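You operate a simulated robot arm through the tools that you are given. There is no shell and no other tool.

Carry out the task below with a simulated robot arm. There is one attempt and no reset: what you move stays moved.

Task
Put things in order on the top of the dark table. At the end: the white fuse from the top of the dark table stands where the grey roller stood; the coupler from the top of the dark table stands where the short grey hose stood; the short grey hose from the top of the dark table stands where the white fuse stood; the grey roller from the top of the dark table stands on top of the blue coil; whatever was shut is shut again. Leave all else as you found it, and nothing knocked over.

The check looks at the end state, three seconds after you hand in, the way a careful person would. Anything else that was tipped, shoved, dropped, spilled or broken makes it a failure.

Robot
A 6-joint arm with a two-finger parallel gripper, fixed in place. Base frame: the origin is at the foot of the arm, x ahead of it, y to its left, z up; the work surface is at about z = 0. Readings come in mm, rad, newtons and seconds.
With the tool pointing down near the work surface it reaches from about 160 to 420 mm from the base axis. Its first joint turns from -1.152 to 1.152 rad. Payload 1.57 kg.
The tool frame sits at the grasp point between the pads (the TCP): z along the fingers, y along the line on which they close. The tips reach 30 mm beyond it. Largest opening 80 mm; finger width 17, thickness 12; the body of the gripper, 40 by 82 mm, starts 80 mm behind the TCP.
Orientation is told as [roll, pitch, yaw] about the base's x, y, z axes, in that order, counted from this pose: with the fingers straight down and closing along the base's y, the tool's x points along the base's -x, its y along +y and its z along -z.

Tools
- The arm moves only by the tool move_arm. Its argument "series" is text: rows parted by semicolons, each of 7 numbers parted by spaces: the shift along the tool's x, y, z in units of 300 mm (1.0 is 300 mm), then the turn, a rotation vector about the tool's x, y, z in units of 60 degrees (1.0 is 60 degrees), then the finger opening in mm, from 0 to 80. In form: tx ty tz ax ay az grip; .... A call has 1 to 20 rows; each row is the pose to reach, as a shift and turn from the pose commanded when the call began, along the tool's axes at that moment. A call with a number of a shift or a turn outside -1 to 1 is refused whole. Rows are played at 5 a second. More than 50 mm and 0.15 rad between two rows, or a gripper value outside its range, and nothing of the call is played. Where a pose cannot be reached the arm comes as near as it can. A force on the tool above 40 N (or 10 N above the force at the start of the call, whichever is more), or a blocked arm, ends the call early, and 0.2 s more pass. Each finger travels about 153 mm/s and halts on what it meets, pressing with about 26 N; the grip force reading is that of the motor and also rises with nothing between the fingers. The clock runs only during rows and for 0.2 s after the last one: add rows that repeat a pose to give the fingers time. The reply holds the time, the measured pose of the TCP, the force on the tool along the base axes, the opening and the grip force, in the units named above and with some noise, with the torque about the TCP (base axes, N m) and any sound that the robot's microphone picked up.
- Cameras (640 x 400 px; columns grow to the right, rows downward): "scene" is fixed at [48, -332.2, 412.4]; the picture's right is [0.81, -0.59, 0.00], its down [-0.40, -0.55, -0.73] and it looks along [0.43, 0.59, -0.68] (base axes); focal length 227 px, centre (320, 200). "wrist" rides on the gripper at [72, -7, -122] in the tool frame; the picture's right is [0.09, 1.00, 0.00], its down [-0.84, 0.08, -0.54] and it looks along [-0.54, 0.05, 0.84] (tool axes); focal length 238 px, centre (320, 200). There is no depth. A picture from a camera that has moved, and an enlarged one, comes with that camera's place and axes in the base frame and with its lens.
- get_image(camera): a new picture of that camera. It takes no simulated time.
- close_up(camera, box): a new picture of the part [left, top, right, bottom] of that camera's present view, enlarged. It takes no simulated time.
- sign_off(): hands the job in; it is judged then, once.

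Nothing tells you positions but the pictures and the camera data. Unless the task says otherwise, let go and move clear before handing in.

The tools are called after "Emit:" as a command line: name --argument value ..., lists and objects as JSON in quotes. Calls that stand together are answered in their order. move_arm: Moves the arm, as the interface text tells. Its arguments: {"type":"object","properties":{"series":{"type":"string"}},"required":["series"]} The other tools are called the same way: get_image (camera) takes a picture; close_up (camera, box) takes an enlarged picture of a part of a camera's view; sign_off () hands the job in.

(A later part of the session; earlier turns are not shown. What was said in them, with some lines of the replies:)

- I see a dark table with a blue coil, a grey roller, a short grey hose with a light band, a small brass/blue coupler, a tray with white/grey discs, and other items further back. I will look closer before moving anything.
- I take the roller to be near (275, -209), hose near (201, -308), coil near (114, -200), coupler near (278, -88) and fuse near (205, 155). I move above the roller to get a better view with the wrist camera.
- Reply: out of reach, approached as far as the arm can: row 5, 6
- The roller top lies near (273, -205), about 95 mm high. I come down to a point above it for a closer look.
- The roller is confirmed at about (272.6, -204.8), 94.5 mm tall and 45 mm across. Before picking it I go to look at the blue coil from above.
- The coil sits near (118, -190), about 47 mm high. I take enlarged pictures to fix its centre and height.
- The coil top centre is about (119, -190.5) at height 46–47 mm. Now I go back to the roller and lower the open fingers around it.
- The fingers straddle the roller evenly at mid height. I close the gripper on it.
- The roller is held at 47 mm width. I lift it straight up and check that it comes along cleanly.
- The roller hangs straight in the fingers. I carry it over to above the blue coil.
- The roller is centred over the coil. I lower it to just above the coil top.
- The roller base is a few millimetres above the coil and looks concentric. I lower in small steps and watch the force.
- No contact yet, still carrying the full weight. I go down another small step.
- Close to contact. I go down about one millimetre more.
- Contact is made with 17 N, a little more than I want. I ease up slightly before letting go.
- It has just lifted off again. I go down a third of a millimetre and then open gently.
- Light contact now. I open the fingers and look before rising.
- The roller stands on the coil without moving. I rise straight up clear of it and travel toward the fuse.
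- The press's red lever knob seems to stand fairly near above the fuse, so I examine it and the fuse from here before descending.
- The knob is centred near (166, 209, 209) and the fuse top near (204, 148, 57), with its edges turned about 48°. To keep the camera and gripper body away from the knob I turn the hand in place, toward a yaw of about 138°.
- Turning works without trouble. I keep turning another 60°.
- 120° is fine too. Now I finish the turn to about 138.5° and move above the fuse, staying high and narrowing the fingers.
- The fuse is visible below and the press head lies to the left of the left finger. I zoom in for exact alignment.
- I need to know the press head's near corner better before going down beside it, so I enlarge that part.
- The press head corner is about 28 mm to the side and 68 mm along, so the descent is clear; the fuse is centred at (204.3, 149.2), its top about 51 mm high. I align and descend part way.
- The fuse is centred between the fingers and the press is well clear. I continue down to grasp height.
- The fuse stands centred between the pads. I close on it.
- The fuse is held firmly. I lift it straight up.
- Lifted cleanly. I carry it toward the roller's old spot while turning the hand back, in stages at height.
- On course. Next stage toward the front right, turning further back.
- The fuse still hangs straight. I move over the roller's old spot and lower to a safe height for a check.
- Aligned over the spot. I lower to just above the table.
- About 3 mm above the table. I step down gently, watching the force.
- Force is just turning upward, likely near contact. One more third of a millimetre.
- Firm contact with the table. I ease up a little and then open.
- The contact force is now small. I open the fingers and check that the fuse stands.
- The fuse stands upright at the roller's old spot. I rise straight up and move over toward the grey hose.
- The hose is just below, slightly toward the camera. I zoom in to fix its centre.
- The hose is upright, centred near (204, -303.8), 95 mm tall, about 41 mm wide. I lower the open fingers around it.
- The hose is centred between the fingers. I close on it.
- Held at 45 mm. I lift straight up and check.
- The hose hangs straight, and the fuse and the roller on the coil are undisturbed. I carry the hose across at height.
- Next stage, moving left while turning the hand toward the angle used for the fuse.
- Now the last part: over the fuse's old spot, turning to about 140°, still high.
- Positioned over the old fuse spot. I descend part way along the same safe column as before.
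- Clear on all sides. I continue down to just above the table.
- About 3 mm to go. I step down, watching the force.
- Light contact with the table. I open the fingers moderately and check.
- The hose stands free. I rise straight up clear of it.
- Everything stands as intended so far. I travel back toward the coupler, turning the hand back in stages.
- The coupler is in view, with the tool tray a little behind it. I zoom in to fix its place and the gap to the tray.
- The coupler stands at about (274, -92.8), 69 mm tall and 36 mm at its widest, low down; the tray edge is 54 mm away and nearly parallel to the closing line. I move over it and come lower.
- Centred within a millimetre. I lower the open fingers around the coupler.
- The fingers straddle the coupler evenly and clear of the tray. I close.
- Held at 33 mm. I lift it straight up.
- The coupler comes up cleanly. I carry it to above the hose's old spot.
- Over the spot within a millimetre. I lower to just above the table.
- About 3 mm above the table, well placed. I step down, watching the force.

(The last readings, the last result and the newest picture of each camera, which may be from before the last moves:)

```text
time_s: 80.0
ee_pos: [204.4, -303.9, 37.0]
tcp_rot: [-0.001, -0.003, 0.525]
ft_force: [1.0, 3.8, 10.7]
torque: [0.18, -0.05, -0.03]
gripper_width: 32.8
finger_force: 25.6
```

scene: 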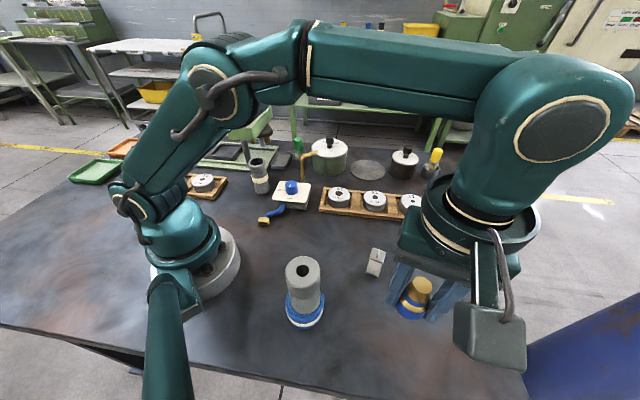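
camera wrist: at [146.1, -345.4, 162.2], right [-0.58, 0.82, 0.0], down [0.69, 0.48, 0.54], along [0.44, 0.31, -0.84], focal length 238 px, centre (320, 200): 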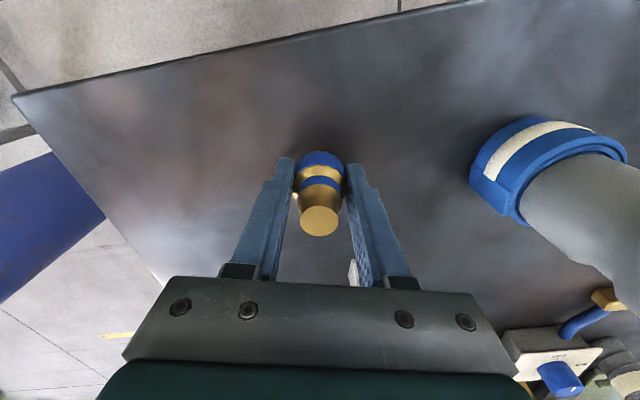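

Contact. I ease up slightly before releasing.

Emit:
move_arm --series "0 0 -0.0007 0 0 0 22; 0 0 -0.0007 0 0 0 22"

```text
time_s: 80.6
ee_pos: [204.2, -304.9, 37.9]
tcp_rot: [0.0, -0.002, 0.525]
ft_force: [3.3, 2.1, 7.2]
torque: [0.09, -0.12, -0.06]
gripper_width: 32.8
finger_force: 25.5
```

Emit:
move_arm --series "0 0 -0.0005 0 0 0 22; 0 0 -0.0005 0 0 0 34; 0 0 -0.0005 0 0 0 40; 0 0 -0.0005 0 0 0 52; 0 0 -0.0005 0 0 0 68; 0 0 -0.0005 0 0 0 68"

Emit:
get_image --camera "wrist"

Emit:
close_up --camera "scene" --box '[340, 280, 460, 380]'

```text
time_s: 82.0
ee_pos: [204.1, -305.4, 37.3]
tcp_rot: [0.001, -0.001, 0.523]
ft_force: [0.5, 0.4, 0.7]
torque: [0.01, -0.01, 0.01]
gripper_width: 68.1
finger_force: 0.1
```

```text
taken
camera wrist: at [145.5, -345.3, 159.4], right [-0.58, 0.82, 0.0], down [0.69, 0.48, 0.54], along [0.44, 0.31, -0.84], focal length 238 px, centre (320, 200)
```

wrist: 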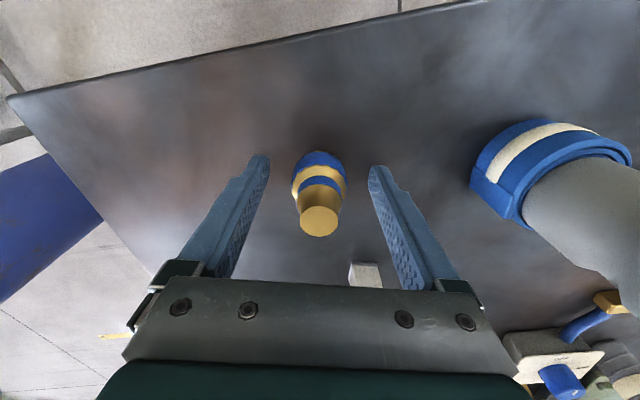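

```text
4.00 times, centred on (400, 330) of scene
camera zoom: at [48.0, -332.2, 412.4], right [0.81, -0.59, 0.0], down [-0.4, -0.55, -0.73], along [0.43, 0.59, -0.68], focal length 909 px, centre (0, -320)
```

zoom: 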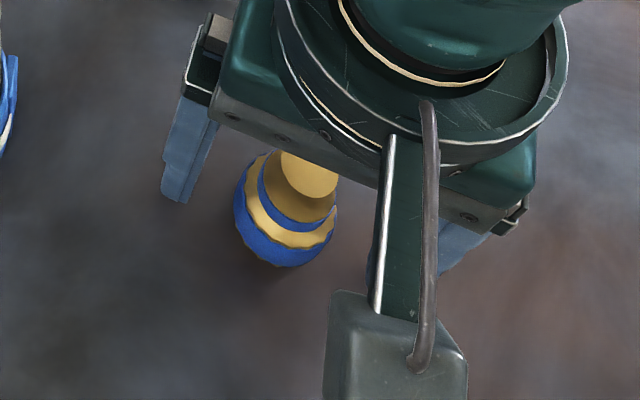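

The coupler stands free. I rise straight up and move the arm clear to the middle for a final look.

Emit:
move_arm --series "0 0 -0.04 0 0 0 68; 0 0 -0.12 0 0 0 68; 0 0 -0.22 0 0 0 68; 0 0 -0.33 0 0 0 68; 0 0 -0.42 0 0 0 68; -0.04 0.045 -0.45 0 0 0 68; -0.119 0.136 -0.48 0 0 0 68; -0.199 0.228 -0.52 0 0 0 68; -0.278 0.319 -0.55 0 0 0 68; -0.358 0.41 -0.58 0 0 0 68; -0.437 0.5 -0.6 0 0 0 68; -0.437 0.5 -0.6 0 0 0 68"

Emit:
get_image --camera "scene"

Emit:
get_image --camera "wrist"

```text
time_s: 84.6
ee_pos: [243.1, -107.8, 218.7]
tcp_rot: [0.0, 0.001, 0.522]
ft_force: [0.3, -0.1, -0.3]
torque: [-0.02, -0.03, 0.04]
gripper_width: 68.0
finger_force: 0.1
```

```text
taken
```

scene: 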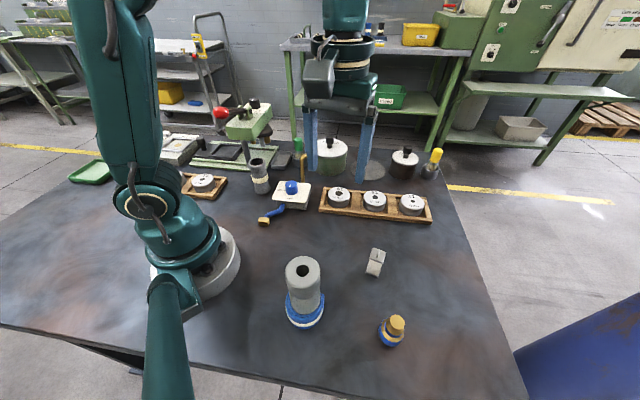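

```text
taken
camera wrist: at [183.9, -148.9, 340.5], right [-0.58, 0.82, 0.0], down [0.69, 0.48, 0.54], along [0.44, 0.31, -0.84], focal length 238 px, centre (320, 200)
```

wrist: 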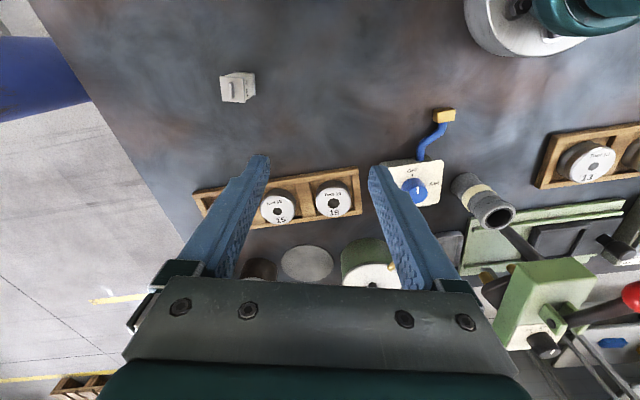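

All four items look placed and upright. I enlarge each one for a final check before handing in.

Emit:
close_up --camera "scene" --box '[260, 230, 430, 360]'

Emit:
close_up --camera "scene" --box '[150, 90, 320, 240]'

Emit:
close_up --camera "wrist" --box '[200, 50, 300, 130]'

```text
3.08 times, centred on (345, 295) of scene
camera zoom: at [48.0, -332.2, 412.4], right [0.81, -0.59, 0.0], down [-0.4, -0.55, -0.73], along [0.43, 0.59, -0.68], focal length 700 px, centre (243, -92)
```

zoom: 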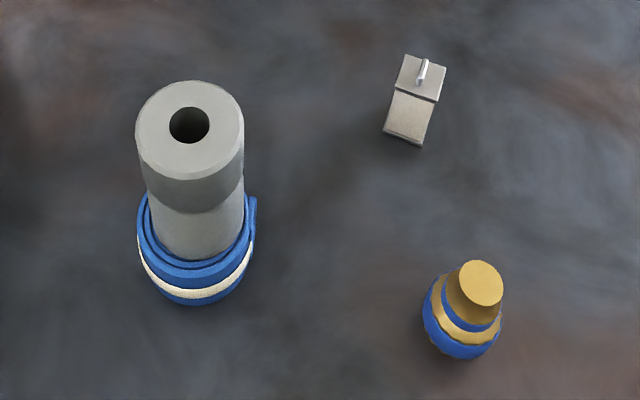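

```text
2.67 times, centred on (235, 165) of scene
camera zoom: at [48.0, -332.2, 412.4], right [0.81, -0.59, 0.0], down [-0.4, -0.55, -0.73], along [0.43, 0.59, -0.68], focal length 606 px, centre (547, 293)
```

zoom: 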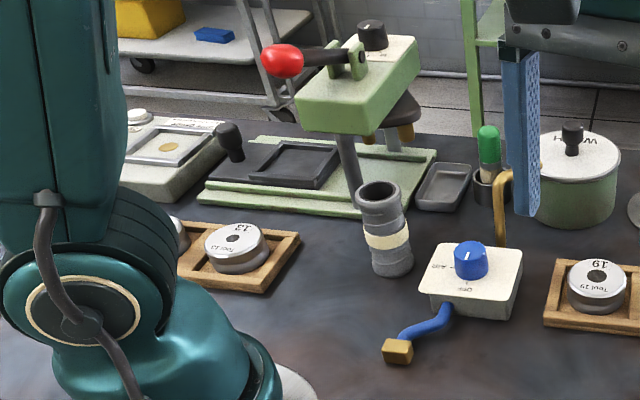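

```text
5.00 times, centred on (250, 90) of wrist
camera zoom: at [183.9, -148.9, 340.5], right [-0.58, 0.82, 0.0], down [0.69, 0.48, 0.54], along [0.44, 0.31, -0.84], focal length 1192 px, centre (670, 750)
```

zoom: 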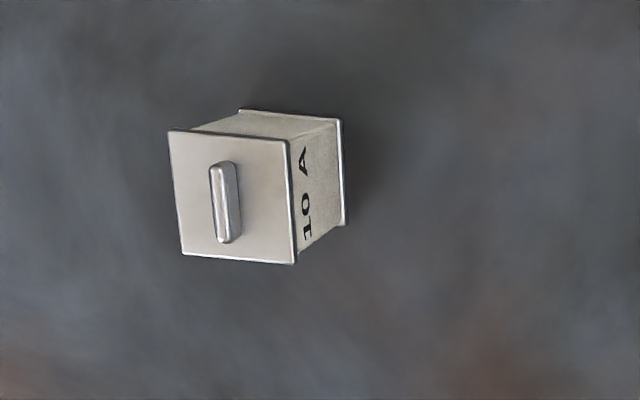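

Everything stands upright. I double-check the hose's place with a stronger enlargement.

Emit:
close_up --camera "scene" --box '[235, 145, 285, 205]'

Emit:
close_up --camera "wrist" --box '[430, 150, 540, 240]'

```text
6.67 times, centred on (260, 175) of scene
camera zoom: at [48.0, -332.2, 412.4], right [0.81, -0.59, 0.0], down [-0.4, -0.55, -0.73], along [0.43, 0.59, -0.68], focal length 1516 px, centre (720, 367)
```

zoom: 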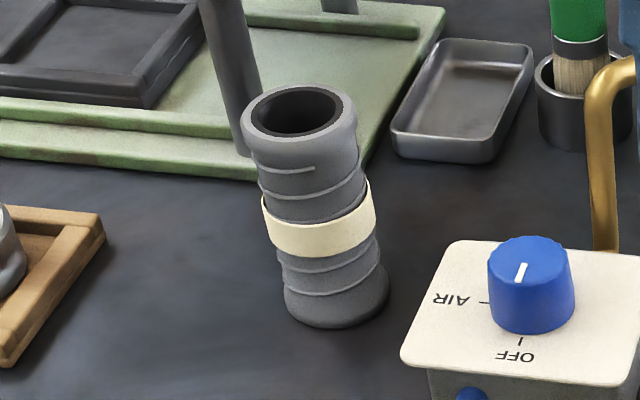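

```text
4.44 times, centred on (485, 195) of wrist
camera zoom: at [183.9, -148.9, 340.5], right [-0.58, 0.82, 0.0], down [0.69, 0.48, 0.54], along [0.44, 0.31, -0.84], focal length 1059 px, centre (-413, 222)
```

zoom: 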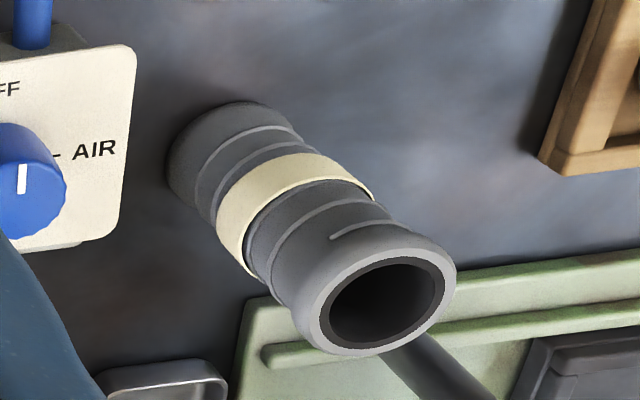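

All pieces are upright and at their places: roller centred on the coil, fuse at the roller's old spot, hose at the fuse's old spot, coupler at the hose's old spot. Nothing was opened, the arm is clear, and nothing else was disturbed, so I hand in.

Emit:
sign_off

```text
The job is handed in.
```

The rearrangement is done and handed in. In the final pictures all four items were upright and in place:

- **Grey roller:** standing centred on top of the blue coil.
- **White fuse:** standing where the roller stood. It is turned to a different angle than it had before.
- **Short grey hose:** standing where the fuse stood, beside the press. The scene view put it a few millimetres off, but the wrist view and the arm's own readings put it within about 1–2 mm of the spot.
- **Coupler:** standing where the hose stood.

I opened nothing, so there was nothing to shut again. I saw nothing else on the table moved or knocked over. The gripper is open and empty, and the arm is raised clear of everything on the table.
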